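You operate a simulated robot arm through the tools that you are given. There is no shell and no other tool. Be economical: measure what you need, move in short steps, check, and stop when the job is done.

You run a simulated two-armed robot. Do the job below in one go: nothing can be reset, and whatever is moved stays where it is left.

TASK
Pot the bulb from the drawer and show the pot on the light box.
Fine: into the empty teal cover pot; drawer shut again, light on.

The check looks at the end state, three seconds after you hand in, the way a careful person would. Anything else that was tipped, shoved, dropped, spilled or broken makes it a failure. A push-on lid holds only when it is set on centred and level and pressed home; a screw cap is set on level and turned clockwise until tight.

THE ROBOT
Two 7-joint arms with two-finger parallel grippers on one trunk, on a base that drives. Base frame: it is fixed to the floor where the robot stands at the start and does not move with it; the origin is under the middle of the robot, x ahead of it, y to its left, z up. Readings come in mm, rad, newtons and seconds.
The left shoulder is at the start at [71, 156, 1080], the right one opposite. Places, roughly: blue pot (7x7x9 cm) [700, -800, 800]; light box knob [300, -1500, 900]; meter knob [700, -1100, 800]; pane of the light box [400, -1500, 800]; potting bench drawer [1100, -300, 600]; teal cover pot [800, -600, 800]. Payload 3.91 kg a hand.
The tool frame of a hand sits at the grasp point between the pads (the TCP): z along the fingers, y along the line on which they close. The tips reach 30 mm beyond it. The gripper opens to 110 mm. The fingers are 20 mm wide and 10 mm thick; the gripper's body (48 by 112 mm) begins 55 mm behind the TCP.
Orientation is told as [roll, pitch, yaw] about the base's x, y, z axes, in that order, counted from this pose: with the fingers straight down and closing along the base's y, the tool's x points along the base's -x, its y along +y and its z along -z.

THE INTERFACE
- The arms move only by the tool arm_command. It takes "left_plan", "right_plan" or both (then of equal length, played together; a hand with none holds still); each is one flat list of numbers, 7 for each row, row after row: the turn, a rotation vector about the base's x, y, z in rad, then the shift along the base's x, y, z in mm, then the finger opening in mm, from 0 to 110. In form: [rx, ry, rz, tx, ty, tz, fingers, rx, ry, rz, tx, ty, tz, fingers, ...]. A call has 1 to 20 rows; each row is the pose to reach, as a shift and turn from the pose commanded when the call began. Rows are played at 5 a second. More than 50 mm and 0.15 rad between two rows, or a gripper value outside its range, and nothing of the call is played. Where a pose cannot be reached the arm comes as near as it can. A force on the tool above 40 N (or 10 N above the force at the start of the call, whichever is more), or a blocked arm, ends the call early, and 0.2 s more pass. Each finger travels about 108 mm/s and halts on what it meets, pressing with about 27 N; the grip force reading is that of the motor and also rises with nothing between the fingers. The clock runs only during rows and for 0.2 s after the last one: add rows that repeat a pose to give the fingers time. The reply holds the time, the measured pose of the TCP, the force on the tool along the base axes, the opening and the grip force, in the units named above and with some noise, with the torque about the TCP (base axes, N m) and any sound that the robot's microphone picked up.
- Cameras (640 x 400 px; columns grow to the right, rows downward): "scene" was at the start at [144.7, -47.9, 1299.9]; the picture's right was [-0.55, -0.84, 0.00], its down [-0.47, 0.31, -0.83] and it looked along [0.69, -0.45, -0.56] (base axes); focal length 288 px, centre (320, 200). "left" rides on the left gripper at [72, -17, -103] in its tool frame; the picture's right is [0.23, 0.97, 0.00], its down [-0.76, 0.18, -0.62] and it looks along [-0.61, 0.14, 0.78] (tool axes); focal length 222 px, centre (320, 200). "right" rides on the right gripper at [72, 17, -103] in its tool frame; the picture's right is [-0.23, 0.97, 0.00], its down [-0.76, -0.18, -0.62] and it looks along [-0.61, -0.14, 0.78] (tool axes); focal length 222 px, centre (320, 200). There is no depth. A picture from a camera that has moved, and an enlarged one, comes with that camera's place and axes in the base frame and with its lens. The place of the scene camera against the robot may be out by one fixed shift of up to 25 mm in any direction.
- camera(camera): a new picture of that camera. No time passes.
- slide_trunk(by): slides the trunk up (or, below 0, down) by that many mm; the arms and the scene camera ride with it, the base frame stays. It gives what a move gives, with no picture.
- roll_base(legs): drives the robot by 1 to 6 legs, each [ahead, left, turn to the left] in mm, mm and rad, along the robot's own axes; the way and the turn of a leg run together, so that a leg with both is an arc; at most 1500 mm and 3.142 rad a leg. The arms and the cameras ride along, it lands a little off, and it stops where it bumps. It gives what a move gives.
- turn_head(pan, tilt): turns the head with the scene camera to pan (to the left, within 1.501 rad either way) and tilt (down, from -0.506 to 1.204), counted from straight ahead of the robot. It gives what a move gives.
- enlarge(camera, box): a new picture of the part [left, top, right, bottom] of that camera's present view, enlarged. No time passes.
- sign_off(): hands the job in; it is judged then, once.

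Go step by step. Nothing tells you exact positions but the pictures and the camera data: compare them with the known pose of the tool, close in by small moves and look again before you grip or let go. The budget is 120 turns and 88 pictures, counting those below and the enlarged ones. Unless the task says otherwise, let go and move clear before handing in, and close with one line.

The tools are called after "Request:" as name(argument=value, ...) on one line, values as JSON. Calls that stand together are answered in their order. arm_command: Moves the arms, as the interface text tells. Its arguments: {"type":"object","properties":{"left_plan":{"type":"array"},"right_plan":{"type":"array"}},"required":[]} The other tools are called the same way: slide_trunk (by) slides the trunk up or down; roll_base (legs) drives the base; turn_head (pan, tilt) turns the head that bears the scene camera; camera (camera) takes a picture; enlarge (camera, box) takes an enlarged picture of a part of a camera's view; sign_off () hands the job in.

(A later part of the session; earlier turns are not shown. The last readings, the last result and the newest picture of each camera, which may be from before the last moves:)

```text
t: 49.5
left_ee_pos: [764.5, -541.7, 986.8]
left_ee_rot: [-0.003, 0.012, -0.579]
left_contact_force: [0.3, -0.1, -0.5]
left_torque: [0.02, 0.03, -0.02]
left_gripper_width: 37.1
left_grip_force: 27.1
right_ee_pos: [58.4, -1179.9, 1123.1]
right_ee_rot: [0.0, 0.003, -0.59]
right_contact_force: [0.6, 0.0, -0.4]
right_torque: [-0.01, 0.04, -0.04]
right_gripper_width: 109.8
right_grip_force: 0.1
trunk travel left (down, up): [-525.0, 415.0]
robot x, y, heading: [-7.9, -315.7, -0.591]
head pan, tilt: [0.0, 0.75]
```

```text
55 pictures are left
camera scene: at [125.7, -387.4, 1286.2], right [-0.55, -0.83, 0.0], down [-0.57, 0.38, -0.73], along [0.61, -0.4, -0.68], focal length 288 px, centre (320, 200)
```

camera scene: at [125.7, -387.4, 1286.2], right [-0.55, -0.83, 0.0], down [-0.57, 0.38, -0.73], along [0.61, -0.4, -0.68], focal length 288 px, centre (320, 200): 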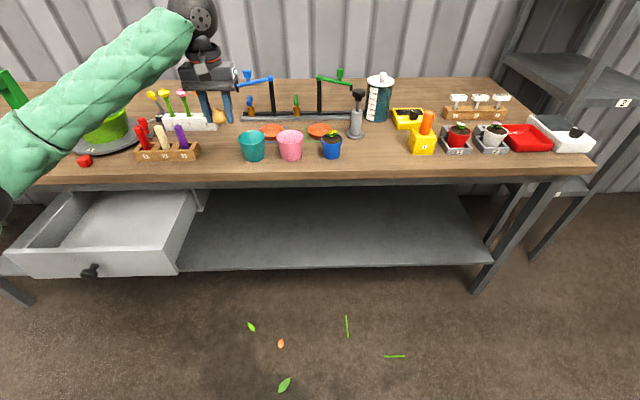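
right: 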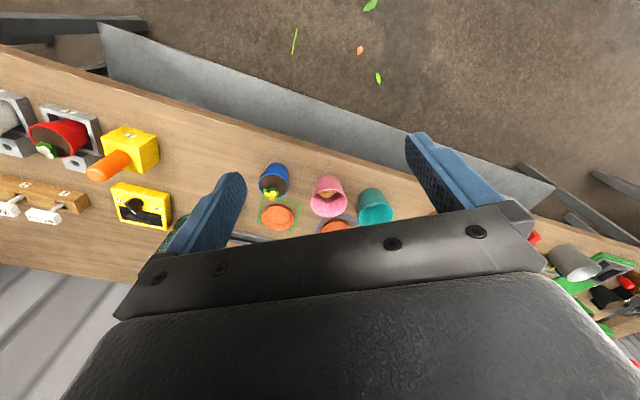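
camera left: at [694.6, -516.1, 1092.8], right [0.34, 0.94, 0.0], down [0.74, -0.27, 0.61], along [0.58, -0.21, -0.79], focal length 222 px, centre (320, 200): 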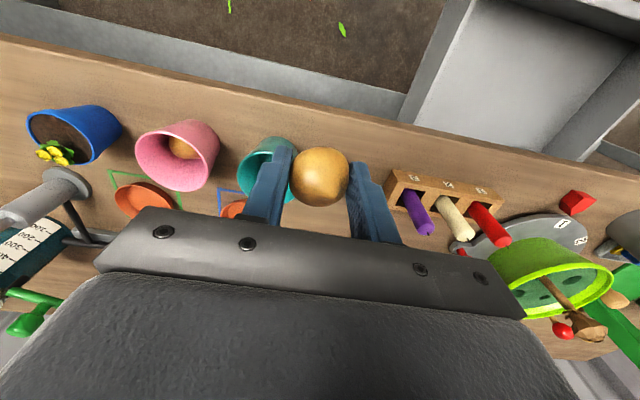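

I put the teal rim's centre near [808,-627,853]. I move over it at the present height and check.

Request:
arm_command(left_plan=[0, 0, 0, 11, -21, 0, 0, 0, 0, 0, 22, -42, 0, 0, 0, 0, 0, 33, -63, 0, 0, 0, 0, 0, 43, -85, 0, 0, 0, 0, 0, 43, -85, 0, 0])

Request:
camera(camera="left")

Request:
camera(camera="scene")

```text
t: 50.7
left_ee_pos: [807.6, -624.5, 988.9]
left_ee_rot: [-0.003, 0.008, -0.577]
left_contact_force: [-0.4, 0.5, 0.0]
left_torque: [-0.03, 0.0, -0.01]
left_gripper_width: 36.9
left_grip_force: 27.0
right_ee_pos: [55.8, -1178.2, 1123.7]
right_ee_rot: [-0.001, -0.001, -0.588]
right_contact_force: [0.0, 0.1, 0.1]
right_torque: [-0.02, 0.02, -0.04]
right_gripper_width: 110.0
right_grip_force: 0.1
trunk travel left (down, up): [-525.0, 415.0]
robot x, y, heading: [-6.8, -313.2, -0.588]
head pan, tilt: [0.0, 0.75]
```

```text
54 pictures are left
camera left: at [736.2, -599.8, 1094.0], right [0.34, 0.94, 0.0], down [0.74, -0.27, 0.62], along [0.58, -0.21, -0.79], focal length 222 px, centre (320, 200)
```

left: 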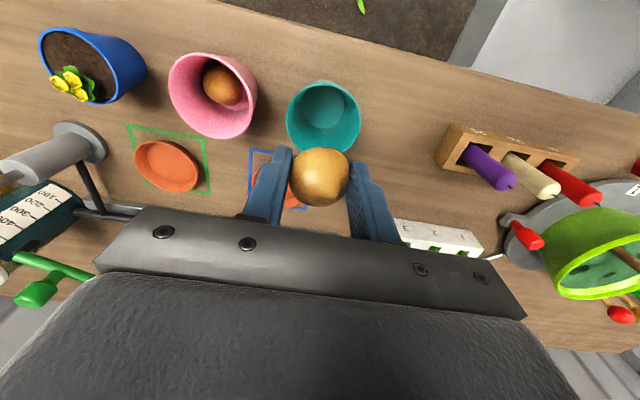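

```text
53 pictures are left
camera scene: at [123.9, -385.8, 1286.5], right [-0.55, -0.83, 0.0], down [-0.57, 0.38, -0.73], along [0.61, -0.41, -0.68], focal length 288 px, centre (320, 200)
```

scene: 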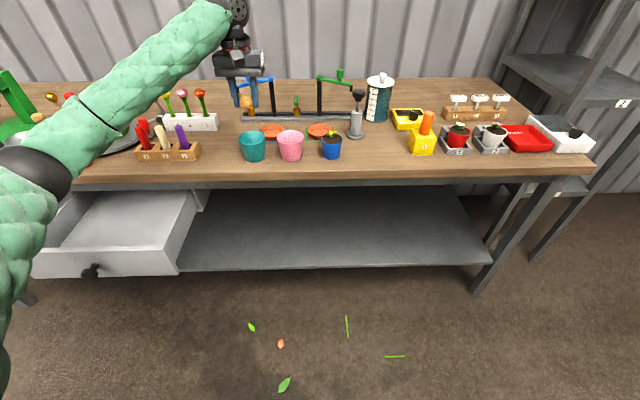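

The pot's rim centre refines to [809,-622,861], right below the bulb. I descend so the bulb hangs inside the pot.

Request:
arm_command(left_plan=[0, 0, 0, 1, 2, -25, 0, 0, 0, 0, 1, 2, -50, 0, 0, 0, 0, 1, 2, -75, 0, 0, 0, 0, 1, 2, -95, 0, 0, 0, 0, 1, 2, -110, 0, 0, 0, 0, 1, 2, -120, 0, 0, 0, 0, 1, 2, -120, 0])

Request:
camera(camera="left")

Request:
enlarge(camera="scene", box=[192, 80, 352, 180])

```text
t: 52.3
left_ee_pos: [806.9, -623.3, 870.4]
left_ee_rot: [-0.004, 0.005, -0.579]
left_contact_force: [5.3, 0.4, 16.0]
left_torque: [-0.05, 0.0, 0.03]
left_gripper_width: 36.2
left_grip_force: 27.3
right_ee_pos: [56.5, -1179.0, 1122.7]
right_ee_rot: [0.001, -0.001, -0.589]
right_contact_force: [0.8, -0.8, -0.7]
right_torque: [0.01, 0.01, 0.0]
right_gripper_width: 109.8
right_grip_force: 0.1
trunk travel left (down, up): [-525.0, 415.0]
robot x, y, heading: [-3.0, -313.0, -0.586]
head pan, tilt: [0.0, 0.75]
```

```text
52 pictures are left
camera left: at [737.0, -597.6, 975.5], right [0.34, 0.94, 0.0], down [0.74, -0.27, 0.62], along [0.58, -0.21, -0.79], focal length 222 px, centre (320, 200)
```

left: 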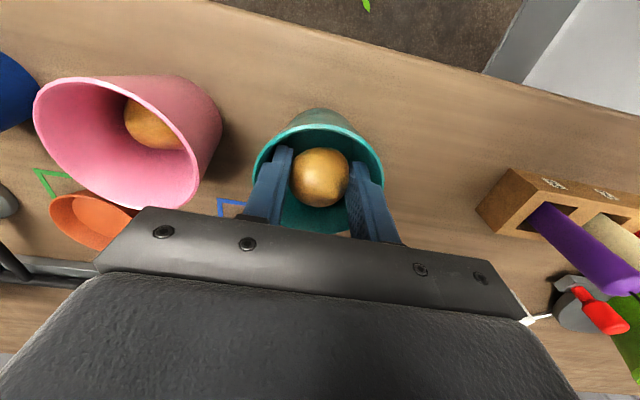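

```text
4.00 times, centred on (272, 130) of scene
camera zoom: at [123.3, -385.9, 1286.7], right [-0.55, -0.83, 0.0], down [-0.57, 0.38, -0.73], along [0.61, -0.41, -0.68], focal length 1151 px, centre (512, 480)
```

zoom: 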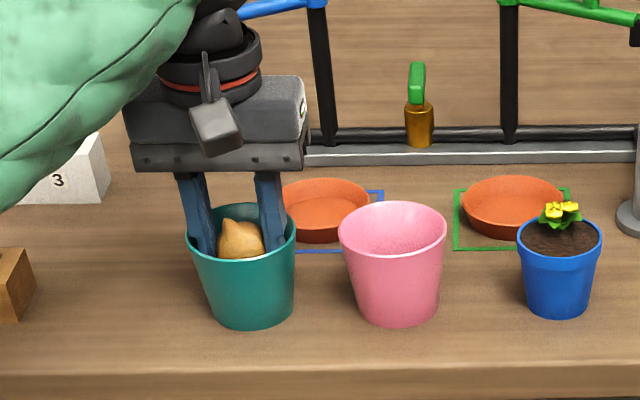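

The fingers' thicker part meets the pot rim (16 N up) with the bulb well inside the rim. I raise 6 mm to unload and then open just enough to let go.

Request:
arm_command(left_plan=[0, 0, 0, 0, 0, 3, 0, 0, 0, 0, 0, 0, 6, 0, 0, 0, 0, 0, 0, 6, 0])

Request:
enlarge(camera="left", box=[220, 100, 420, 240])

```text
t: 53.1
left_ee_pos: [806.9, -623.6, 875.1]
left_ee_rot: [-0.002, 0.008, -0.58]
left_contact_force: [-0.1, 0.0, -1.1]
left_torque: [0.01, 0.01, 0.02]
left_gripper_width: 36.4
left_grip_force: 27.2
right_ee_pos: [56.6, -1180.4, 1122.1]
right_ee_rot: [0.001, 0.0, -0.586]
right_contact_force: [0.4, 0.2, -1.1]
right_torque: [0.02, -0.01, -0.05]
right_gripper_width: 109.9
right_grip_force: 0.1
trunk travel left (down, up): [-525.0, 415.0]
robot x, y, heading: [-7.1, -314.2, -0.588]
head pan, tilt: [0.0, 0.75]
```

```text
2.86 times, centred on (320, 170) of left
camera zoom: at [737.2, -598.5, 979.4], right [0.34, 0.94, 0.0], down [0.74, -0.27, 0.62], along [0.58, -0.21, -0.79], focal length 635 px, centre (320, 286)
```

zoom: 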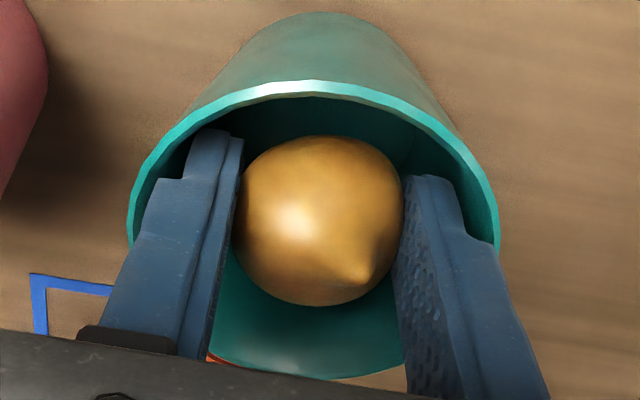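

I shift 3 mm to centre the fingers in the rim and open slightly to let the bulb go.

Request:
arm_command(left_plan=[0, 0, 0, -2, -3, 0, 0, 0, 0, 0, -2, -3, 0, 0, 0, 0, 0, -2, -3, 0, 42, 0, 0, 0, -2, -3, 0, 44, 0, 0, 0, -2, -3, 0, 44])

Request:
enlarge(camera="left", box=[220, 100, 420, 240])

```text
t: 54.3
left_ee_pos: [804.3, -626.4, 876.0]
left_ee_rot: [-0.003, 0.008, -0.577]
left_contact_force: [0.5, 0.0, -2.2]
left_torque: [-0.01, -0.02, -0.01]
left_gripper_width: 37.5
left_grip_force: 0.0
right_ee_pos: [56.1, -1179.5, 1123.8]
right_ee_rot: [0.001, 0.001, -0.588]
right_contact_force: [0.2, -0.9, 0.7]
right_torque: [0.01, -0.04, 0.0]
right_gripper_width: 110.0
right_grip_force: 0.1
trunk travel left (down, up): [-525.0, 415.0]
robot x, y, heading: [-5.4, -309.8, -0.593]
head pan, tilt: [0.0, 0.75]
```

```text
2.86 times, centred on (320, 170) of left
camera zoom: at [735.1, -601.3, 979.7], right [0.34, 0.94, 0.0], down [0.74, -0.27, 0.62], along [0.58, -0.21, -0.79], focal length 635 px, centre (320, 286)
```

zoom: 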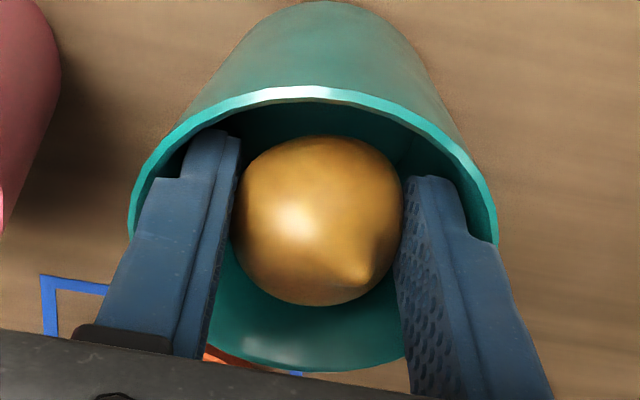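

The fingers seem to be pressing outward on the pot. I check from the side.

Request:
enlarge(camera="scene", box=[192, 100, 312, 175])

```text
5.33 times, centred on (252, 138) of scene
camera zoom: at [124.1, -386.5, 1286.4], right [-0.55, -0.83, 0.0], down [-0.57, 0.38, -0.73], along [0.61, -0.41, -0.68], focal length 1534 px, centre (683, 533)
```

zoom: 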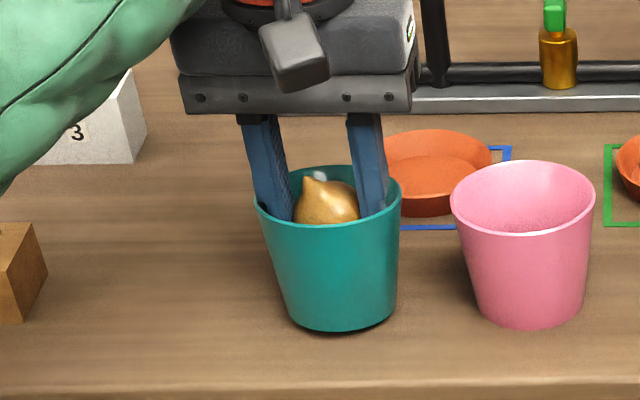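

The fingers are wedged in the rim and the pot came up a few mm. I lower it back, close on the bulb so the pot is freed, then rise.

Request:
arm_command(left_plan=[0, 0, 0, 0, 0, -2, 44, 0, 0, 0, 0, 0, -4, 44, 0, 0, 0, 0, 0, -5, 44, 0, 0, 0, 0, 0, -5, 30, 0, 0, 0, 0, 0, -5, 0, 0, 0, 0, 0, 0, -5, 0])

Request:
enlarge(camera="scene", box=[192, 100, 312, 175])

```text
t: 55.7
left_ee_pos: [805.6, -626.6, 868.8]
left_ee_rot: [-0.003, 0.008, -0.577]
left_contact_force: [0.3, -0.6, -0.4]
left_torque: [0.0, -0.01, 0.01]
left_gripper_width: 36.4
left_grip_force: 27.5
right_ee_pos: [57.6, -1178.9, 1123.5]
right_ee_rot: [0.0, 0.0, -0.587]
right_contact_force: [-0.6, 0.0, 0.2]
right_torque: [-0.01, -0.02, -0.01]
right_gripper_width: 109.9
right_grip_force: 0.0
trunk travel left (down, up): [-525.0, 415.0]
robot x, y, heading: [-5.6, -310.6, -0.59]
head pan, tilt: [0.0, 0.75]
```

```text
5.33 times, centred on (252, 138) of scene
camera zoom: at [124.1, -386.5, 1286.4], right [-0.55, -0.83, 0.0], down [-0.57, 0.38, -0.73], along [0.61, -0.41, -0.68], focal length 1534 px, centre (683, 533)
```

zoom: 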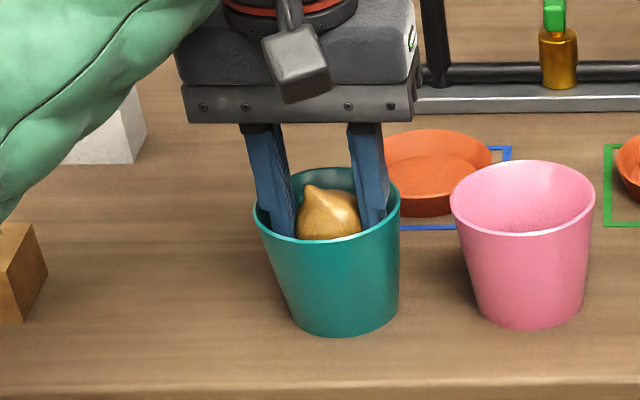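

The pot is standing flat on the bench again. I rise 16 mm with the bulb closed in the fingers and see that the pot stays.

Request:
arm_command(left_plan=[0, 0, 0, 0, 0, 4, 0, 0, 0, 0, 0, 0, 8, 0, 0, 0, 0, 0, 0, 12, 0, 0, 0, 0, 0, 0, 16, 0, 0, 0, 0, 0, 0, 16, 0])

Request:
enlarge(camera="scene", box=[192, 100, 312, 175])

Request:
enlarge(camera="left", box=[220, 100, 420, 240])

```text
t: 56.9
left_ee_pos: [805.8, -627.0, 886.1]
left_ee_rot: [-0.003, 0.008, -0.577]
left_contact_force: [-0.5, 0.2, -0.5]
left_torque: [-0.01, -0.02, 0.01]
left_gripper_width: 36.7
left_grip_force: 26.6
right_ee_pos: [56.0, -1179.2, 1121.7]
right_ee_rot: [0.0, -0.001, -0.588]
right_contact_force: [-1.0, 1.0, 0.0]
right_torque: [0.01, 0.01, 0.0]
right_gripper_width: 110.1
right_grip_force: 0.0
trunk travel left (down, up): [-525.0, 415.0]
robot x, y, heading: [-9.7, -309.8, -0.589]
head pan, tilt: [0.0, 0.75]
```

```text
5.33 times, centred on (252, 138) of scene
camera zoom: at [124.1, -386.5, 1286.4], right [-0.55, -0.83, 0.0], down [-0.57, 0.38, -0.73], along [0.61, -0.41, -0.68], focal length 1534 px, centre (683, 533)
```

zoom: 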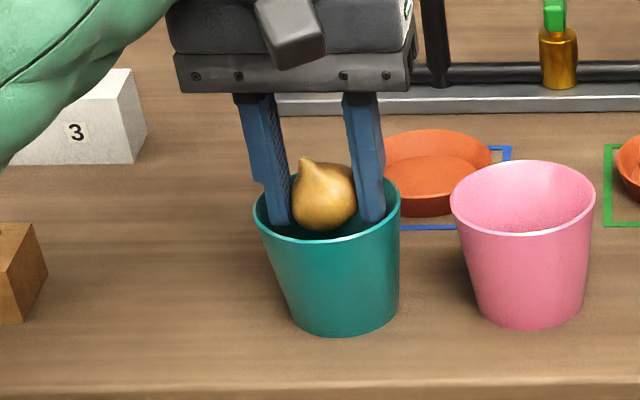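

```text
2.86 times, centred on (320, 170) of left
camera zoom: at [735.0, -601.4, 990.9], right [0.34, 0.94, 0.0], down [0.74, -0.27, 0.62], along [0.58, -0.21, -0.79], focal length 635 px, centre (320, 286)
```

zoom: 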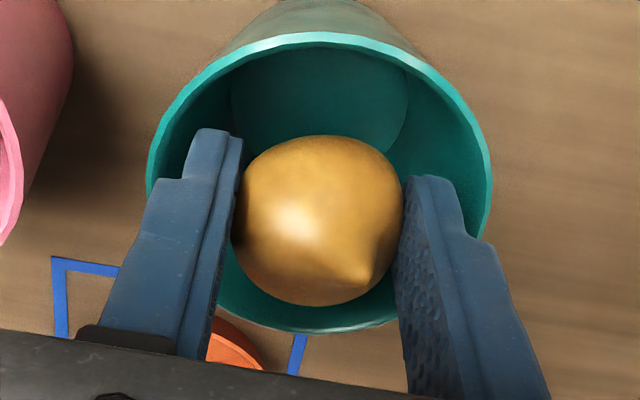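

The pot stays put. I shift 4 mm to centre and open to 48 mm.

Request:
arm_command(left_plan=[0, 0, 0, -3.5, 1.5, 0, 0, 0, 0, 0, -3.5, 1.5, 0, 0, 0, 0, 0, -3.5, 1.5, 0, 42, 0, 0, 0, -3.5, 1.5, 0, 46, 0, 0, 0, -3.5, 1.5, 0, 46])

Request:
enlarge(camera="scene", box=[192, 100, 312, 175])

Request:
enlarge(camera="left", box=[220, 100, 420, 240])

```text
t: 58.1
left_ee_pos: [800.9, -624.5, 886.9]
left_ee_rot: [-0.005, 0.009, -0.578]
left_contact_force: [1.3, 1.1, 0.5]
left_torque: [0.0, -0.01, -0.01]
left_gripper_width: 40.2
left_grip_force: 0.0
right_ee_pos: [56.4, -1179.8, 1123.0]
right_ee_rot: [0.0, 0.001, -0.588]
right_contact_force: [0.1, -0.2, 0.0]
right_torque: [0.02, -0.01, -0.01]
right_gripper_width: 109.9
right_grip_force: 0.2
trunk travel left (down, up): [-525.0, 415.0]
robot x, y, heading: [-10.7, -310.5, -0.585]
head pan, tilt: [0.0, 0.75]
```

```text
5.33 times, centred on (252, 138) of scene
camera zoom: at [124.0, -386.4, 1286.5], right [-0.55, -0.83, 0.0], down [-0.57, 0.38, -0.73], along [0.61, -0.41, -0.68], focal length 1534 px, centre (683, 533)
```

zoom: 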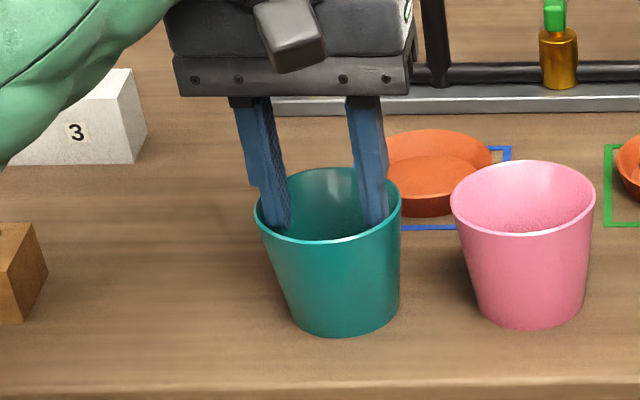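

```text
2.86 times, centred on (320, 170) of left
camera zoom: at [731.7, -599.6, 991.0], right [0.34, 0.94, 0.0], down [0.74, -0.27, 0.62], along [0.58, -0.21, -0.79], focal length 635 px, centre (320, 286)
```

zoom: 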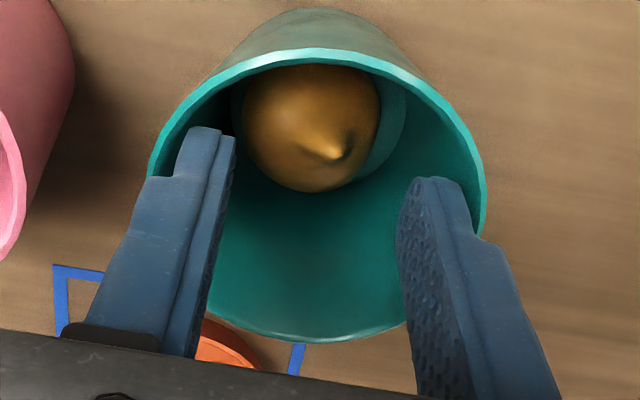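

The bulb is in the pot, tip up. I close slightly to free the fingers and lift out.

Request:
arm_command(left_plan=[0, 0, 0, 0, 0, 0, 34, 0, 0, 0, 0, 0, 0, 34, 0, 0, 0, 0, 0, 10, 34, 0, 0, 0, 0, 0, 25, 34, 0, 0, 0, 0, 0, 60, 34, 0, 0, 0, 0, 0, 100, 34, 0, 0, 0, 0, 0, 140, 34, 0, 0, 0, 0, 0, 140, 34])

Request:
camera(camera="left")

Request:
enlarge(camera="scene", box=[480, 80, 640, 180])

```text
t: 59.9
left_ee_pos: [801.8, -624.5, 1026.8]
left_ee_rot: [-0.004, 0.01, -0.58]
left_contact_force: [-0.4, 0.3, 0.4]
left_torque: [0.03, 0.02, 0.01]
left_gripper_width: 34.2
left_grip_force: 0.1
right_ee_pos: [57.3, -1178.9, 1124.1]
right_ee_rot: [0.002, 0.0, -0.59]
right_contact_force: [0.1, 1.2, 0.2]
right_torque: [-0.01, 0.01, 0.02]
right_gripper_width: 110.1
right_grip_force: 0.1
trunk travel left (down, up): [-525.0, 415.0]
robot x, y, heading: [-10.5, -313.9, -0.584]
head pan, tilt: [0.0, 0.75]
```

```text
42 pictures are left
camera left: at [732.3, -599.7, 1130.8], right [0.34, 0.94, 0.0], down [0.74, -0.27, 0.61], along [0.58, -0.21, -0.79], focal length 222 px, centre (320, 200)
```

left: 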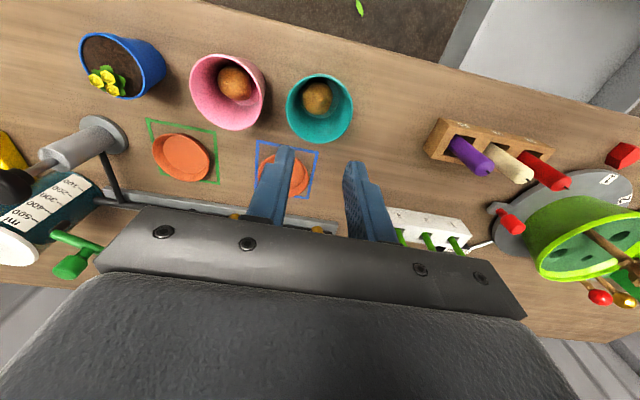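

```text
4.00 times, centred on (560, 130) of scene
camera zoom: at [124.8, -386.6, 1286.3], right [-0.55, -0.83, 0.0], down [-0.57, 0.38, -0.73], along [0.61, -0.41, -0.68], focal length 1151 px, centre (-640, 480)
```

zoom: 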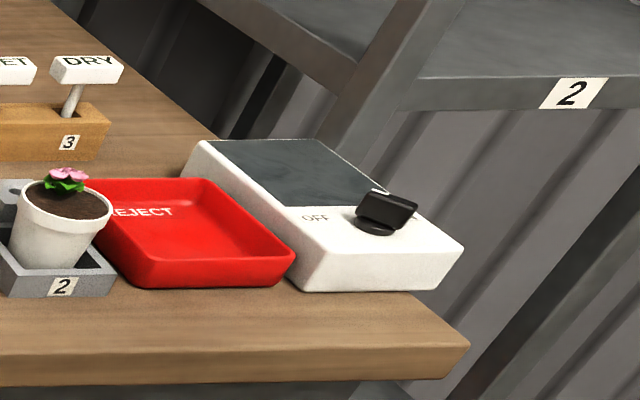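

The bulb lies in the teal pot. Next I shut the drawer: I fold the left hand back with fingers forward and closed, back off and line it up with the knob.

Request:
arm_command(left_plan=[0, 0, 0, -20, 22, 20, 20, -0.079, -0.119, 0, -40, 45, 30, 0, -0.158, -0.238, 0, -60, 68, 30, 0, -0.237, -0.357, 0, -80, 90, 20, 0, -0.316, -0.476, 0, -100, 110, 0, 0, -0.394, -0.596, 0, -115, 128, -20, 0, -0.473, -0.715, 0, -130, 146, -40, 0, -0.552, -0.834, 0, -145, 162, -60, 0, -0.631, -0.953, 0, -160, 181, -80, 0, -0.71, -1.072, 0, -164, 181, -100, 0, -0.789, -1.191, 0, -164, 181, -120, 0, -0.868, -1.303, 0, -164, 181, -130, 0, -0.868, -1.303, 0, -164, 181, -130, 0])

Request:
roll_base(legs=[[-150, 0, 0], [0, 350, 0]])

Request:
slide_trunk(by=-245)

Request:
camera(camera="scene")

Request:
camera(camera="left")

```text
t: 62.7
left_ee_pos: [640.0, -445.5, 895.5]
left_ee_rot: [-0.629, -1.555, 0.036]
left_contact_force: [-0.6, -0.3, -0.4]
left_torque: [-0.04, -0.02, -0.04]
left_gripper_width: 0.0
left_grip_force: 27.7
left hand out of reach, approached as far as the arm can: row 9, 10, 11, 12, 13
right_ee_pos: [56.4, -1178.8, 1122.7]
right_ee_rot: [0.002, -0.002, -0.588]
right_contact_force: [0.0, 0.2, 0.8]
right_torque: [0.0, -0.04, 0.0]
right_gripper_width: 109.9
right_grip_force: 0.0
trunk travel left (down, up): [-525.0, 415.0]
robot x, y, heading: [-4.1, -312.9, -0.587]
head pan, tilt: [0.0, 0.75]
```

```text
t: 65.9
left_ee_pos: [709.1, -67.8, 895.4]
left_ee_rot: [-0.642, -1.553, 0.056]
left_contact_force: [0.1, 0.4, 0.1]
left_torque: [-0.01, 0.0, 0.01]
left_gripper_width: 0.2
left_grip_force: 27.1
right_ee_pos: [127.8, -802.1, 1124.3]
right_ee_rot: [-0.002, 0.001, -0.588]
right_contact_force: [0.7, 0.7, 0.7]
right_torque: [-0.07, 0.02, -0.02]
right_gripper_width: 109.9
right_grip_force: 0.0
trunk travel left (down, up): [-525.0, 415.0]
robot x, y, heading: [61.6, 61.8, -0.589]
head pan, tilt: [0.0, 0.75]
```

```text
t: 68.5
left_ee_pos: [708.8, -69.3, 650.1]
left_ee_rot: [-0.601, -1.555, 0.01]
left_contact_force: [0.3, -0.7, 0.1]
left_torque: [0.01, 0.0, -0.05]
left_gripper_width: 0.2
left_grip_force: 27.1
right_ee_pos: [127.9, -803.6, 878.7]
right_ee_rot: [0.002, 0.002, -0.588]
right_contact_force: [-0.2, 0.4, -0.1]
right_torque: [-0.02, 0.03, -0.03]
right_gripper_width: 109.9
right_grip_force: 0.1
trunk travel left (down, up): [-280.0, 660.0]
robot x, y, heading: [64.3, 62.5, -0.587]
head pan, tilt: [0.0, 0.75]
```

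```text
40 pictures are left
camera scene: at [193.1, -10.1, 1041.6], right [-0.55, -0.83, 0.0], down [-0.57, 0.38, -0.73], along [0.61, -0.4, -0.68], focal length 288 px, centre (320, 200)
```

scene: 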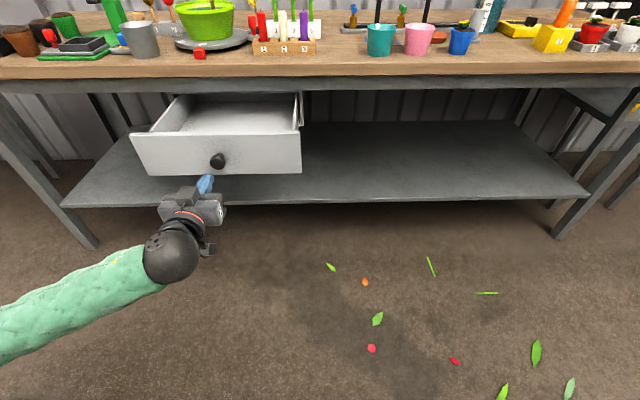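

```text
39 pictures are left
camera left: at [611.6, -25.1, 579.9], right [0.54, 0.81, -0.24], down [-0.41, 0.49, 0.77], along [0.74, -0.32, 0.59], focal length 222 px, centre (320, 200)
```

left: 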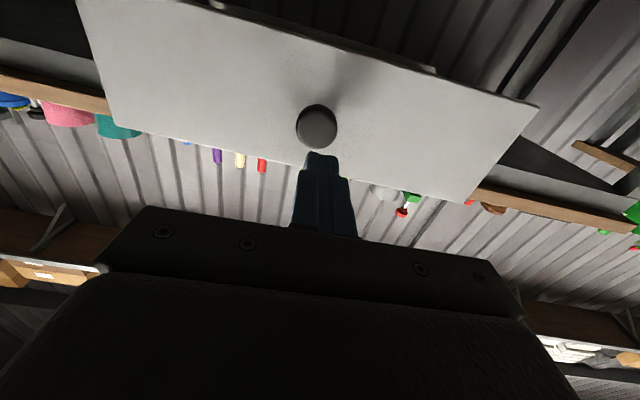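

The closed fingers are in line with the knob, about 65 mm short. I push the drawer shut by rolling forward.

Request:
roll_base(legs=[[280, 0, 0]])

Request:
camera(camera="scene")

```text
t: 70.4
left_ee_pos: [944.2, -224.7, 650.0]
left_ee_rot: [-0.582, -1.553, -0.005]
left_contact_force: [-0.4, 0.3, 0.0]
left_torque: [-0.01, -0.04, -0.01]
left_gripper_width: 0.1
left_grip_force: 27.2
right_ee_pos: [362.3, -959.8, 877.2]
right_ee_rot: [-0.001, -0.001, -0.588]
right_contact_force: [0.7, 0.0, 0.3]
right_torque: [0.02, 0.0, 0.01]
right_gripper_width: 109.9
right_grip_force: 0.1
trunk travel left (down, up): [-280.0, 660.0]
robot x, y, heading: [297.1, -91.9, -0.585]
head pan, tilt: [0.0, 0.75]
```

```text
38 pictures are left
camera scene: at [428.6, -166.2, 1041.4], right [-0.55, -0.83, 0.0], down [-0.57, 0.38, -0.73], along [0.61, -0.4, -0.68], focal length 288 px, centre (320, 200)
```

scene: 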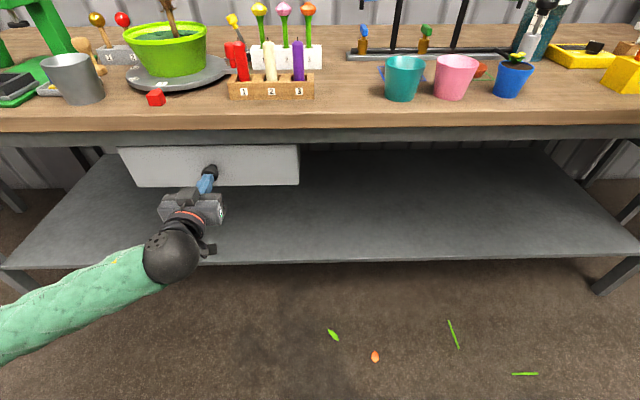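

Almost closed; I push the last bit with the arm.

Request:
arm_command(left_plan=[0, 0, 0, 4, -3, 0, 0, 0, 0, 0, 8, -5, 0, 0, 0, 0, 0, 12, -8, 0, 0, 0, 0, 0, 16, -11, 0, 0, 0, 0, 0, 20, -13, 0, 0, 0, 0, 0, 24, -16, 0, 0, 0, 0, 0, 28, -18, 0, 0])

Request:
enlarge(camera="scene", box=[100, 110, 320, 220])

```text
t: 70.9
left_ee_pos: [945.2, -225.4, 649.9]
left_ee_rot: [-0.61, -1.551, 0.02]
left_contact_force: [-10.6, 8.7, 0.6]
left_torque: [-0.16, 0.16, 0.05]
left_gripper_width: 0.0
left_grip_force: 26.4
right_ee_pos: [365.2, -958.4, 877.7]
right_ee_rot: [0.001, -0.002, -0.584]
right_contact_force: [-0.4, -0.2, -0.1]
right_torque: [0.04, -0.03, -0.02]
right_gripper_width: 110.0
right_grip_force: 0.0
trunk travel left (down, up): [-280.0, 660.0]
robot x, y, heading: [298.2, -92.8, -0.584]
head pan, tilt: [0.0, 0.75]
stopped in row 2 (left hand): the force on the tool passed its limit at 50 N (the readings are from after the stop); the commanded pose is now the measured one
```

```text
2.91 times, centred on (210, 165) of scene
camera zoom: at [428.0, -165.4, 1041.6], right [-0.55, -0.83, 0.0], down [-0.57, 0.38, -0.73], along [0.61, -0.4, -0.68], focal length 837 px, centre (640, 302)
```

zoom: 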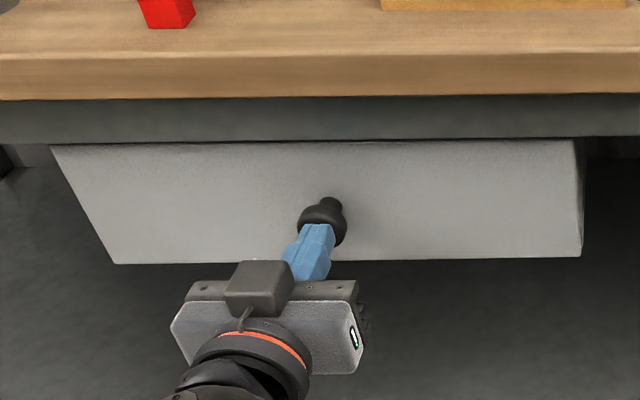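

A hard stop with 50 N and almost no motion suggests it is home. I check the gap closely with the wrist camera.

Request:
camera(camera="left")

Request:
enlarge(camera="scene", box=[255, 125, 335, 205])

```text
36 pictures are left
camera left: at [848.0, -181.9, 579.9], right [0.54, 0.81, -0.24], down [-0.41, 0.49, 0.77], along [0.74, -0.32, 0.59], focal length 222 px, centre (320, 200)
```

left: 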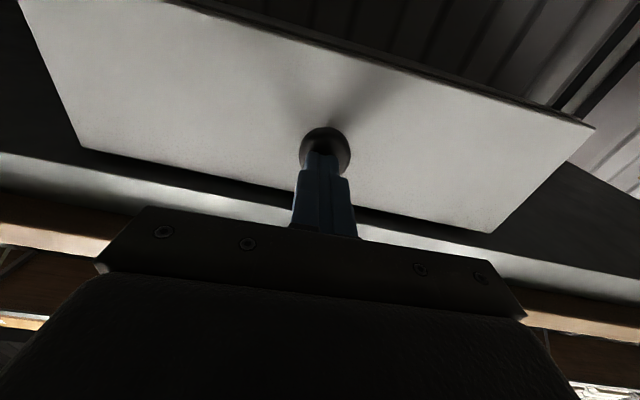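

```text
5.00 times, centred on (295, 165) of scene
camera zoom: at [428.0, -165.4, 1041.6], right [-0.55, -0.83, 0.0], down [-0.57, 0.38, -0.73], along [0.61, -0.4, -0.68], focal length 1438 px, centre (445, 375)
```

zoom: 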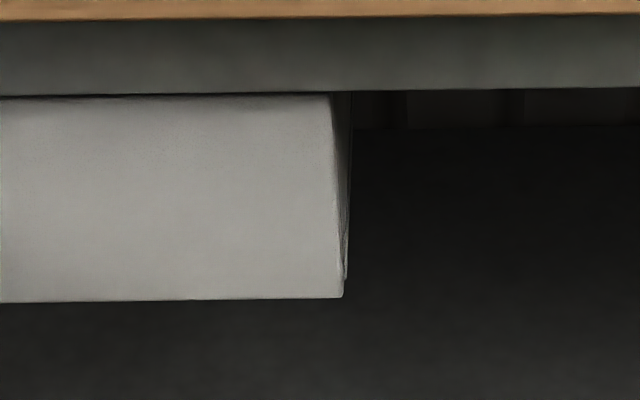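

The panel sits exactly where it was at the start: the drawer is shut. I back off, raise the trunk, and bring the right hand over the teal pot, turned so it closes front-to-back (the pink pot is too near at the side).

Request:
roll_base(legs=[[-105, 0, 0]])

Request:
slide_trunk(by=245)

Request:
arm_command(right_plan=[0, 0, 0.12, 37, 20, 0, 110, 0, 0, 0.24, 74, 40, 0, 110, 0, 0, 0.36, 111, 60, 0, 110, 0, 0, 0.48, 148, 80, 0, 110, 0, 0, 0.6, 185, 100, 0, 110, 0, 0, 0.72, 222, 120, 0, 110, 0, 0, 0.84, 259, 140, 0, 110, 0, 0, 0.96, 296, 160, 0, 110, 0, 0, 1.08, 333, 180, 0, 110, 0, 0, 1.2, 370, 200, 0, 110, 0, 0, 1.32, 407, 220, 0, 110, 0, 0, 1.44, 444, 240, 0, 110, 0, 0, 1.571, 480, 260, 0, 110, 0, 0, 1.571, 521, 278, 0, 110, 0, 0, 1.571, 521, 278, 0, 110])

Request:
camera(camera="right")

Request:
camera(camera="scene")

```text
t: 72.1
left_ee_pos: [857.8, -167.8, 649.9]
left_ee_rot: [-0.589, -1.553, 0.0]
left_contact_force: [-1.0, -0.3, -0.4]
left_torque: [0.0, 0.02, 0.0]
left_gripper_width: 0.0
left_grip_force: 27.2
right_ee_pos: [274.2, -900.6, 878.5]
right_ee_rot: [0.0, -0.001, -0.584]
right_contact_force: [-0.3, -0.3, 0.4]
right_torque: [-0.01, 0.0, 0.02]
right_gripper_width: 110.1
right_grip_force: 0.1
trunk travel left (down, up): [-280.0, 660.0]
robot x, y, heading: [208.8, -36.1, -0.586]
head pan, tilt: [0.0, 0.75]
```

```text
t: 74.6
left_ee_pos: [857.6, -168.4, 894.7]
left_ee_rot: [-0.569, -1.551, -0.021]
left_contact_force: [0.1, -0.2, 0.5]
left_torque: [0.01, -0.01, 0.0]
left_gripper_width: 0.1
left_grip_force: 26.8
right_ee_pos: [275.7, -901.8, 1122.8]
right_ee_rot: [0.0, -0.001, -0.583]
right_contact_force: [-0.7, 1.0, -0.3]
right_torque: [0.0, 0.03, -0.01]
right_gripper_width: 110.2
right_grip_force: 0.1
trunk travel left (down, up): [-525.0, 415.0]
robot x, y, heading: [211.6, -37.8, -0.586]
head pan, tilt: [0.0, 0.75]
```

```text
t: 77.8
left_ee_pos: [856.9, -166.1, 896.1]
left_ee_rot: [-0.65, -1.554, 0.058]
left_contact_force: [1.0, 0.7, -0.4]
left_torque: [0.01, 0.01, 0.0]
left_gripper_width: 0.0
left_grip_force: 26.9
right_ee_pos: [794.7, -620.7, 1125.1]
right_ee_rot: [-0.003, 0.0, 0.987]
right_contact_force: [-0.3, 0.7, 0.2]
right_torque: [-0.04, -0.03, 0.01]
right_gripper_width: 110.0
right_grip_force: 0.1
trunk travel left (down, up): [-525.0, 415.0]
robot x, y, heading: [204.0, -34.5, -0.586]
head pan, tilt: [0.0, 0.75]
```

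```text
34 pictures are left
camera right: at [740.5, -672.3, 1226.5], right [-0.69, 0.73, 0.0], down [0.57, 0.54, 0.62], along [0.45, 0.43, -0.78], focal length 222 px, centre (320, 200)
```

right: 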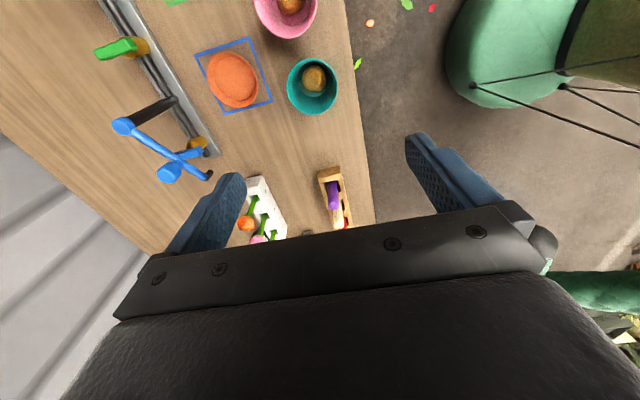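

```text
33 pictures are left
camera scene: at [338.8, -106.1, 1286.8], right [-0.55, -0.83, 0.0], down [-0.57, 0.38, -0.73], along [0.61, -0.4, -0.68], focal length 288 px, centre (320, 200)
```

scene: 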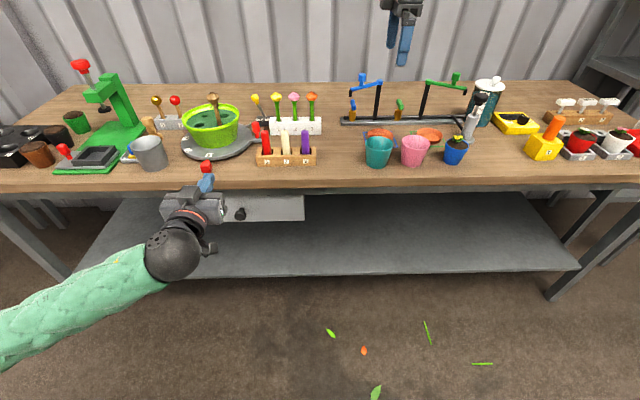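

The teal pot's centre is about [801,-628] from the right wrist. I correct and descend halfway to check.

Request:
arm_command(right_plan=[0, 0, 0, 3, -4, -45, 110, 0, 0, 0, 6, -8, -90, 110, 0, 0, 0, 6, -8, -135, 110, 0, 0, 0, 6, -8, -180, 110, 0, 0, 0, 6, -8, -200, 110, 0, 0, 0, 6, -8, -200, 110])

Request:
camera(camera="right")

```text
t: 79.2
left_ee_pos: [859.0, -168.1, 894.9]
left_ee_rot: [-0.58, -1.552, -0.008]
left_contact_force: [-0.5, -0.2, -0.3]
left_torque: [-0.01, -0.03, -0.03]
left_gripper_width: 0.0
left_grip_force: 27.3
right_ee_pos: [802.0, -631.0, 922.7]
right_ee_rot: [0.001, -0.001, 0.986]
right_contact_force: [0.1, -0.2, -0.7]
right_torque: [0.04, -0.01, 0.04]
right_gripper_width: 110.0
right_grip_force: 0.0
trunk travel left (down, up): [-525.0, 415.0]
robot x, y, heading: [207.7, -33.3, -0.585]
head pan, tilt: [0.0, 0.75]
```

```text
32 pictures are left
camera right: at [747.4, -682.5, 1024.4], right [-0.69, 0.73, 0.0], down [0.57, 0.54, 0.62], along [0.45, 0.43, -0.78], focal length 222 px, centre (320, 200)
```

right: 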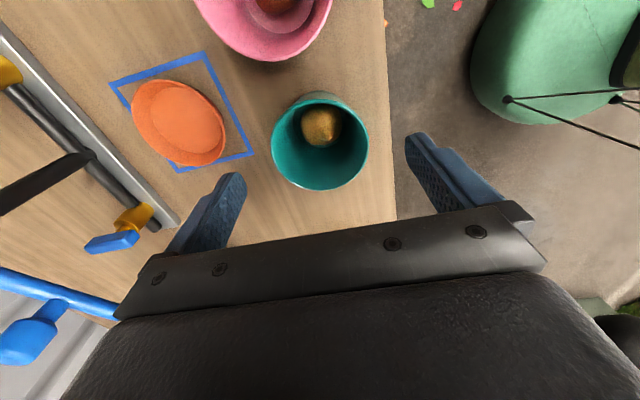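

Centred within a few mm. I descend to the grip height and look.

Request:
arm_command(right_plan=[0, 0, 0, -2.5, -2, -25, 110, 0, 0, 0, -2.5, -2, -50, 110, 0, 0, 0, -2.5, -2, -68, 110, 0, 0, 0, -2.5, -2, -80, 110, 0, 0, 0, -2.5, -2, -80, 110])

Request:
camera(camera="right")

```text
t: 80.4
left_ee_pos: [857.9, -168.4, 895.0]
left_ee_rot: [-0.581, -1.553, -0.009]
left_contact_force: [0.2, -0.7, 0.5]
left_torque: [-0.02, -0.01, -0.03]
left_gripper_width: 0.1
left_grip_force: 26.7
right_ee_pos: [790.3, -635.0, 848.1]
right_ee_rot: [0.0, -0.002, 0.986]
right_contact_force: [-0.2, 0.2, -0.3]
right_torque: [-0.02, 0.0, -0.03]
right_gripper_width: 109.7
right_grip_force: 0.0
right hand out of reach, approached as far as the arm can: row 3, 4, 5
trunk travel left (down, up): [-525.0, 415.0]
robot x, y, heading: [204.9, -33.7, -0.582]
head pan, tilt: [0.0, 0.75]
```

```text
31 pictures are left
camera right: at [736.2, -686.9, 948.2], right [-0.69, 0.73, 0.0], down [0.57, 0.54, 0.62], along [0.45, 0.43, -0.78], focal length 222 px, centre (320, 200)
```

right: 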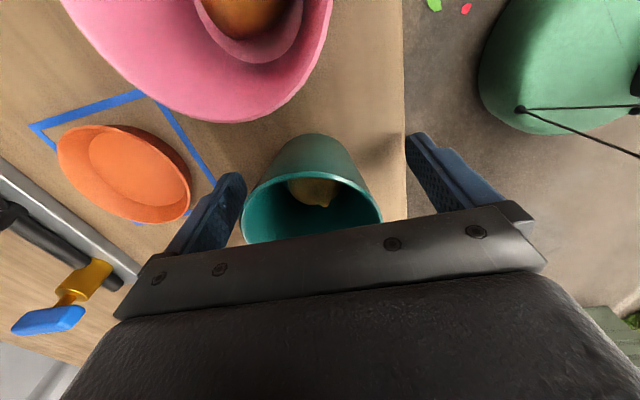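

The arm is at its limit here. I lift clear, roll the base 60 mm nearer, and redo it.

Request:
arm_command(right_plan=[0, 0, 0, 0, 0, 40, 110, 0, 0, 0, 0, 0, 80, 110, 0, 0, 0, 0, 0, 100, 110])

Request:
roll_base(legs=[[70, 0, 0]])

```text
t: 81.2
left_ee_pos: [857.9, -168.6, 894.7]
left_ee_rot: [-0.598, -1.552, 0.007]
left_contact_force: [0.3, 0.6, -0.2]
left_torque: [0.01, 0.01, 0.02]
left_gripper_width: 0.0
left_grip_force: 27.7
right_ee_pos: [790.9, -634.7, 949.0]
right_ee_rot: [0.002, 0.0, 0.986]
right_contact_force: [0.2, -1.0, 0.4]
right_torque: [-0.04, 0.01, -0.02]
right_gripper_width: 109.8
right_grip_force: 0.1
trunk travel left (down, up): [-525.0, 415.0]
robot x, y, heading: [207.8, -35.6, -0.583]
head pan, tilt: [0.0, 0.75]
```

```text
t: 82.2
left_ee_pos: [918.3, -207.4, 893.1]
left_ee_rot: [-0.523, -1.551, -0.066]
left_contact_force: [1.1, -0.3, -0.1]
left_torque: [0.02, -0.03, 0.0]
left_gripper_width: 0.1
left_grip_force: 26.9
right_ee_pos: [851.3, -675.1, 946.0]
right_ee_rot: [0.0, -0.001, 0.987]
right_contact_force: [0.0, -0.8, -0.4]
right_torque: [0.03, 0.0, -0.01]
right_gripper_width: 110.2
right_grip_force: 0.0
trunk travel left (down, up): [-525.0, 415.0]
robot x, y, heading: [267.7, -76.6, -0.589]
head pan, tilt: [0.0, 0.75]
```

Request:
arm_command(right_plan=[0, 0, 0, -26, 21, 0, 110, 0, 0, 0, -52, 42, 0, 110, 0, 0, 0, -52, 42, -25, 110, 0, 0, 0, -52, 42, -25, 110])

Request:
camera(camera="right")

```text
t: 83.2
left_ee_pos: [915.2, -207.1, 894.9]
left_ee_rot: [-0.599, -1.552, 0.008]
left_contact_force: [0.3, -0.2, 0.5]
left_torque: [0.01, 0.03, 0.02]
left_gripper_width: 0.0
left_grip_force: 26.9
right_ee_pos: [797.2, -632.0, 921.9]
right_ee_rot: [0.0, -0.003, 0.987]
right_contact_force: [-0.2, 0.4, 0.3]
right_torque: [0.03, -0.02, -0.04]
right_gripper_width: 110.1
right_grip_force: 0.1
trunk travel left (down, up): [-525.0, 415.0]
robot x, y, heading: [267.8, -75.0, -0.585]
head pan, tilt: [0.0, 0.75]
```

```text
30 pictures are left
camera right: at [742.6, -683.3, 1024.5], right [-0.69, 0.73, 0.0], down [0.57, 0.54, 0.62], along [0.45, 0.43, -0.78], focal length 222 px, centre (320, 200)
```

right: 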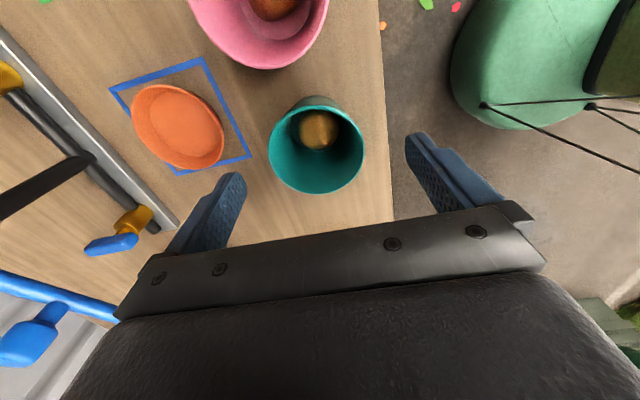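

Request:
arm_command(right_plan=[0, 0, 0, 1, -2, -25, 110, 0, 0, 0, 1, -2, -50, 110, 0, 0, 0, 1, -2, -66, 110, 0, 0, 0, 1, -2, -76, 110, 0, 0, 0, 1, -2, -76, 110])

Request:
camera(camera="right")

```text
t: 84.4
left_ee_pos: [916.3, -207.1, 895.6]
left_ee_rot: [-0.583, -1.552, -0.006]
left_contact_force: [-0.2, 0.5, -0.2]
left_torque: [-0.01, 0.01, 0.01]
left_gripper_width: 0.0
left_grip_force: 27.2
right_ee_pos: [798.6, -634.5, 847.2]
right_ee_rot: [0.0, -0.002, 0.985]
right_contact_force: [0.2, -0.8, -0.7]
right_torque: [0.01, -0.01, -0.02]
right_gripper_width: 110.2
right_grip_force: 0.0
trunk travel left (down, up): [-525.0, 415.0]
robot x, y, heading: [267.3, -74.0, -0.583]
head pan, tilt: [0.0, 0.75]
```

```text
29 pictures are left
camera right: at [743.8, -685.7, 948.3], right [-0.69, 0.73, 0.0], down [0.57, 0.54, 0.62], along [0.45, 0.43, -0.78], focal length 222 px, centre (320, 200)
```

right: 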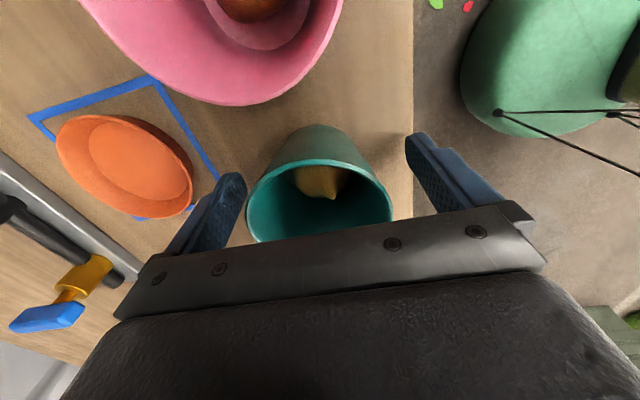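

The pot stands between the fingers. I close in small steps.

Request:
arm_command(right_plan=[0, 0, 0, 0, 0, 0, 95, 0, 0, 0, 0, 0, 0, 85, 0, 0, 0, 0, 0, 0, 78, 0, 0, 0, 0, 0, 0, 70, 0, 0, 0, 0, 0, 0, 60, 0, 0, 0, 0, 0, 0, 40, 0, 0, 0, 0, 0, 0, 40])

Request:
camera(camera="right")

```text
t: 86.0
left_ee_pos: [916.6, -206.7, 894.6]
left_ee_rot: [-0.576, -1.551, -0.014]
left_contact_force: [-0.4, 0.1, -0.7]
left_torque: [-0.03, -0.01, 0.03]
left_gripper_width: 0.4
left_grip_force: 27.0
right_ee_pos: [798.5, -634.3, 847.0]
right_ee_rot: [-0.001, -0.002, 0.986]
right_contact_force: [-0.3, -0.6, 0.3]
right_torque: [0.04, 0.06, -0.01]
right_gripper_width: 73.6
right_grip_force: 26.6
trunk travel left (down, up): [-525.0, 415.0]
robot x, y, heading: [267.6, -76.5, -0.587]
head pan, tilt: [0.0, 0.75]
```

```text
28 pictures are left
camera right: at [743.8, -685.8, 948.3], right [-0.69, 0.73, 0.0], down [0.57, 0.54, 0.62], along [0.45, 0.43, -0.78], focal length 222 px, centre (320, 200)
```

right: 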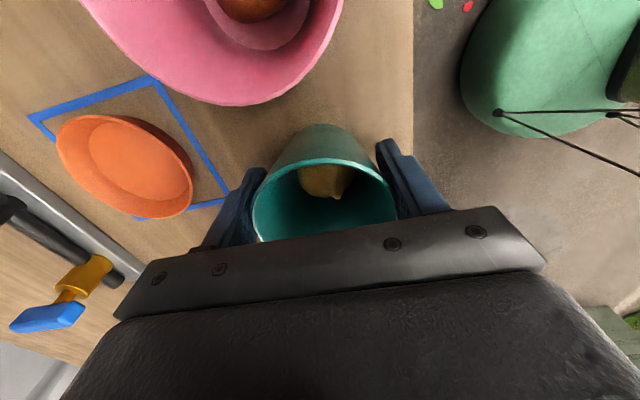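

Gripped at 73.6 mm, just beneath the rim. I lift slowly and check.

Request:
arm_command(right_plan=[0, 0, 0, 0, 0, 4, 40, 0, 0, 0, 0, 0, 10, 40, 0, 0, 0, 0, 0, 20, 40, 0, 0, 0, 0, 0, 30, 40, 0, 0, 0, 0, 0, 45, 40, 0, 0, 0, 0, 0, 60, 40])

Request:
camera(camera="scene")

```text
t: 87.4
left_ee_pos: [916.2, -207.8, 894.7]
left_ee_rot: [-0.581, -1.552, -0.006]
left_contact_force: [0.2, 0.9, 0.2]
left_torque: [0.0, 0.04, 0.0]
left_gripper_width: 0.0
left_grip_force: 27.7
right_ee_pos: [798.0, -634.5, 907.6]
right_ee_rot: [0.001, -0.003, 0.986]
right_contact_force: [-0.7, -0.4, -2.1]
right_torque: [0.0, 0.0, 0.0]
right_gripper_width: 73.5
right_grip_force: 26.9
trunk travel left (down, up): [-525.0, 415.0]
robot x, y, heading: [270.0, -73.2, -0.583]
head pan, tilt: [0.0, 0.75]
```

```text
27 pictures are left
camera scene: at [398.6, -145.8, 1286.4], right [-0.55, -0.83, 0.0], down [-0.57, 0.38, -0.73], along [0.61, -0.4, -0.68], focal length 288 px, centre (320, 200)
```

scene: 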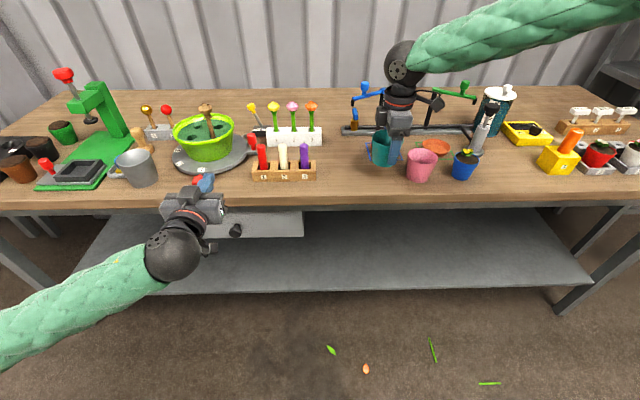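

The pot with the bulb hangs level. I raise it well clear, draw it back toward the bench edge, and drive right toward the light box.

Request:
arm_command(right_plan=[0, 0, 0, 0, 0, 25, 40, 0, 0, 0, 0, 0, 50, 40, 0, 0, 0, 0, 0, 75, 40, 0, 0, 0, 0, 0, 100, 40, 0, 0, 0, 0, 0, 125, 40, 0, 0, 0, -17, 11, 145, 40, 0, 0, 0, -34, 22, 145, 40, 0, 0, 0, -51, 34, 145, 40, 0, 0, 0, -68, 45, 145, 40, 0, 0, 0, -85, 56, 145, 40, 0, 0, 0, -100, 67, 145, 40])

Request:
roll_base(legs=[[-60, 0, 0], [0, -870, 0]])

Request:
turn_head(pan=-0.3, tilt=0.65)

Request:
camera(camera="scene")

```text
t: 89.8
left_ee_pos: [915.8, -206.4, 894.4]
left_ee_rot: [-0.584, -1.552, -0.007]
left_contact_force: [0.3, -0.3, -0.7]
left_torque: [0.03, 0.03, 0.0]
left_gripper_width: 0.5
left_grip_force: 26.5
right_ee_pos: [699.0, -565.1, 1053.2]
right_ee_rot: [-0.001, -0.001, 0.985]
right_contact_force: [-0.3, 0.1, -1.8]
right_torque: [-0.02, -0.04, 0.04]
right_gripper_width: 73.7
right_grip_force: 27.2
trunk travel left (down, up): [-525.0, 415.0]
robot x, y, heading: [269.7, -73.1, -0.59]
head pan, tilt: [0.0, 0.75]
```

```text
t: 95.0
left_ee_pos: [385.9, -902.7, 894.1]
left_ee_rot: [-0.551, -1.551, -0.037]
left_contact_force: [0.2, 0.0, -0.1]
left_torque: [0.03, 0.02, -0.01]
left_gripper_width: 0.0
left_grip_force: 27.3
right_ee_pos: [169.1, -1261.6, 1052.2]
right_ee_rot: [0.001, -0.003, 0.988]
right_contact_force: [-0.6, 0.6, -2.0]
right_torque: [-0.01, 0.01, 0.01]
right_gripper_width: 73.4
right_grip_force: 26.7
trunk travel left (down, up): [-525.0, 415.0]
robot x, y, heading: [-265.5, -767.5, -0.584]
head pan, tilt: [0.0, 0.75]
```

```text
t: 95.8
left_ee_pos: [387.5, -901.8, 894.5]
left_ee_rot: [-0.576, -1.551, -0.014]
left_contact_force: [0.3, 0.9, 0.2]
left_torque: [-0.03, 0.02, 0.01]
left_gripper_width: 0.0
left_grip_force: 27.3
right_ee_pos: [167.9, -1261.9, 1051.5]
right_ee_rot: [0.001, -0.001, 0.987]
right_contact_force: [-0.4, 0.0, -1.2]
right_torque: [0.01, -0.01, 0.0]
right_gripper_width: 73.3
right_grip_force: 27.3
trunk travel left (down, up): [-525.0, 415.0]
robot x, y, heading: [-266.5, -769.7, -0.58]
head pan, tilt: [-0.3, 0.649]
```

```text
26 pictures are left
camera scene: at [-145.7, -862.8, 1295.0], right [-0.77, -0.64, 0.0], down [-0.38, 0.47, -0.8], along [0.51, -0.61, -0.61], focal length 288 px, centre (320, 200)
```

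scene: 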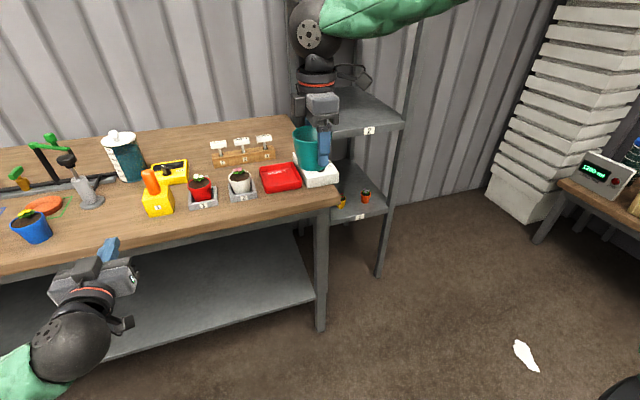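

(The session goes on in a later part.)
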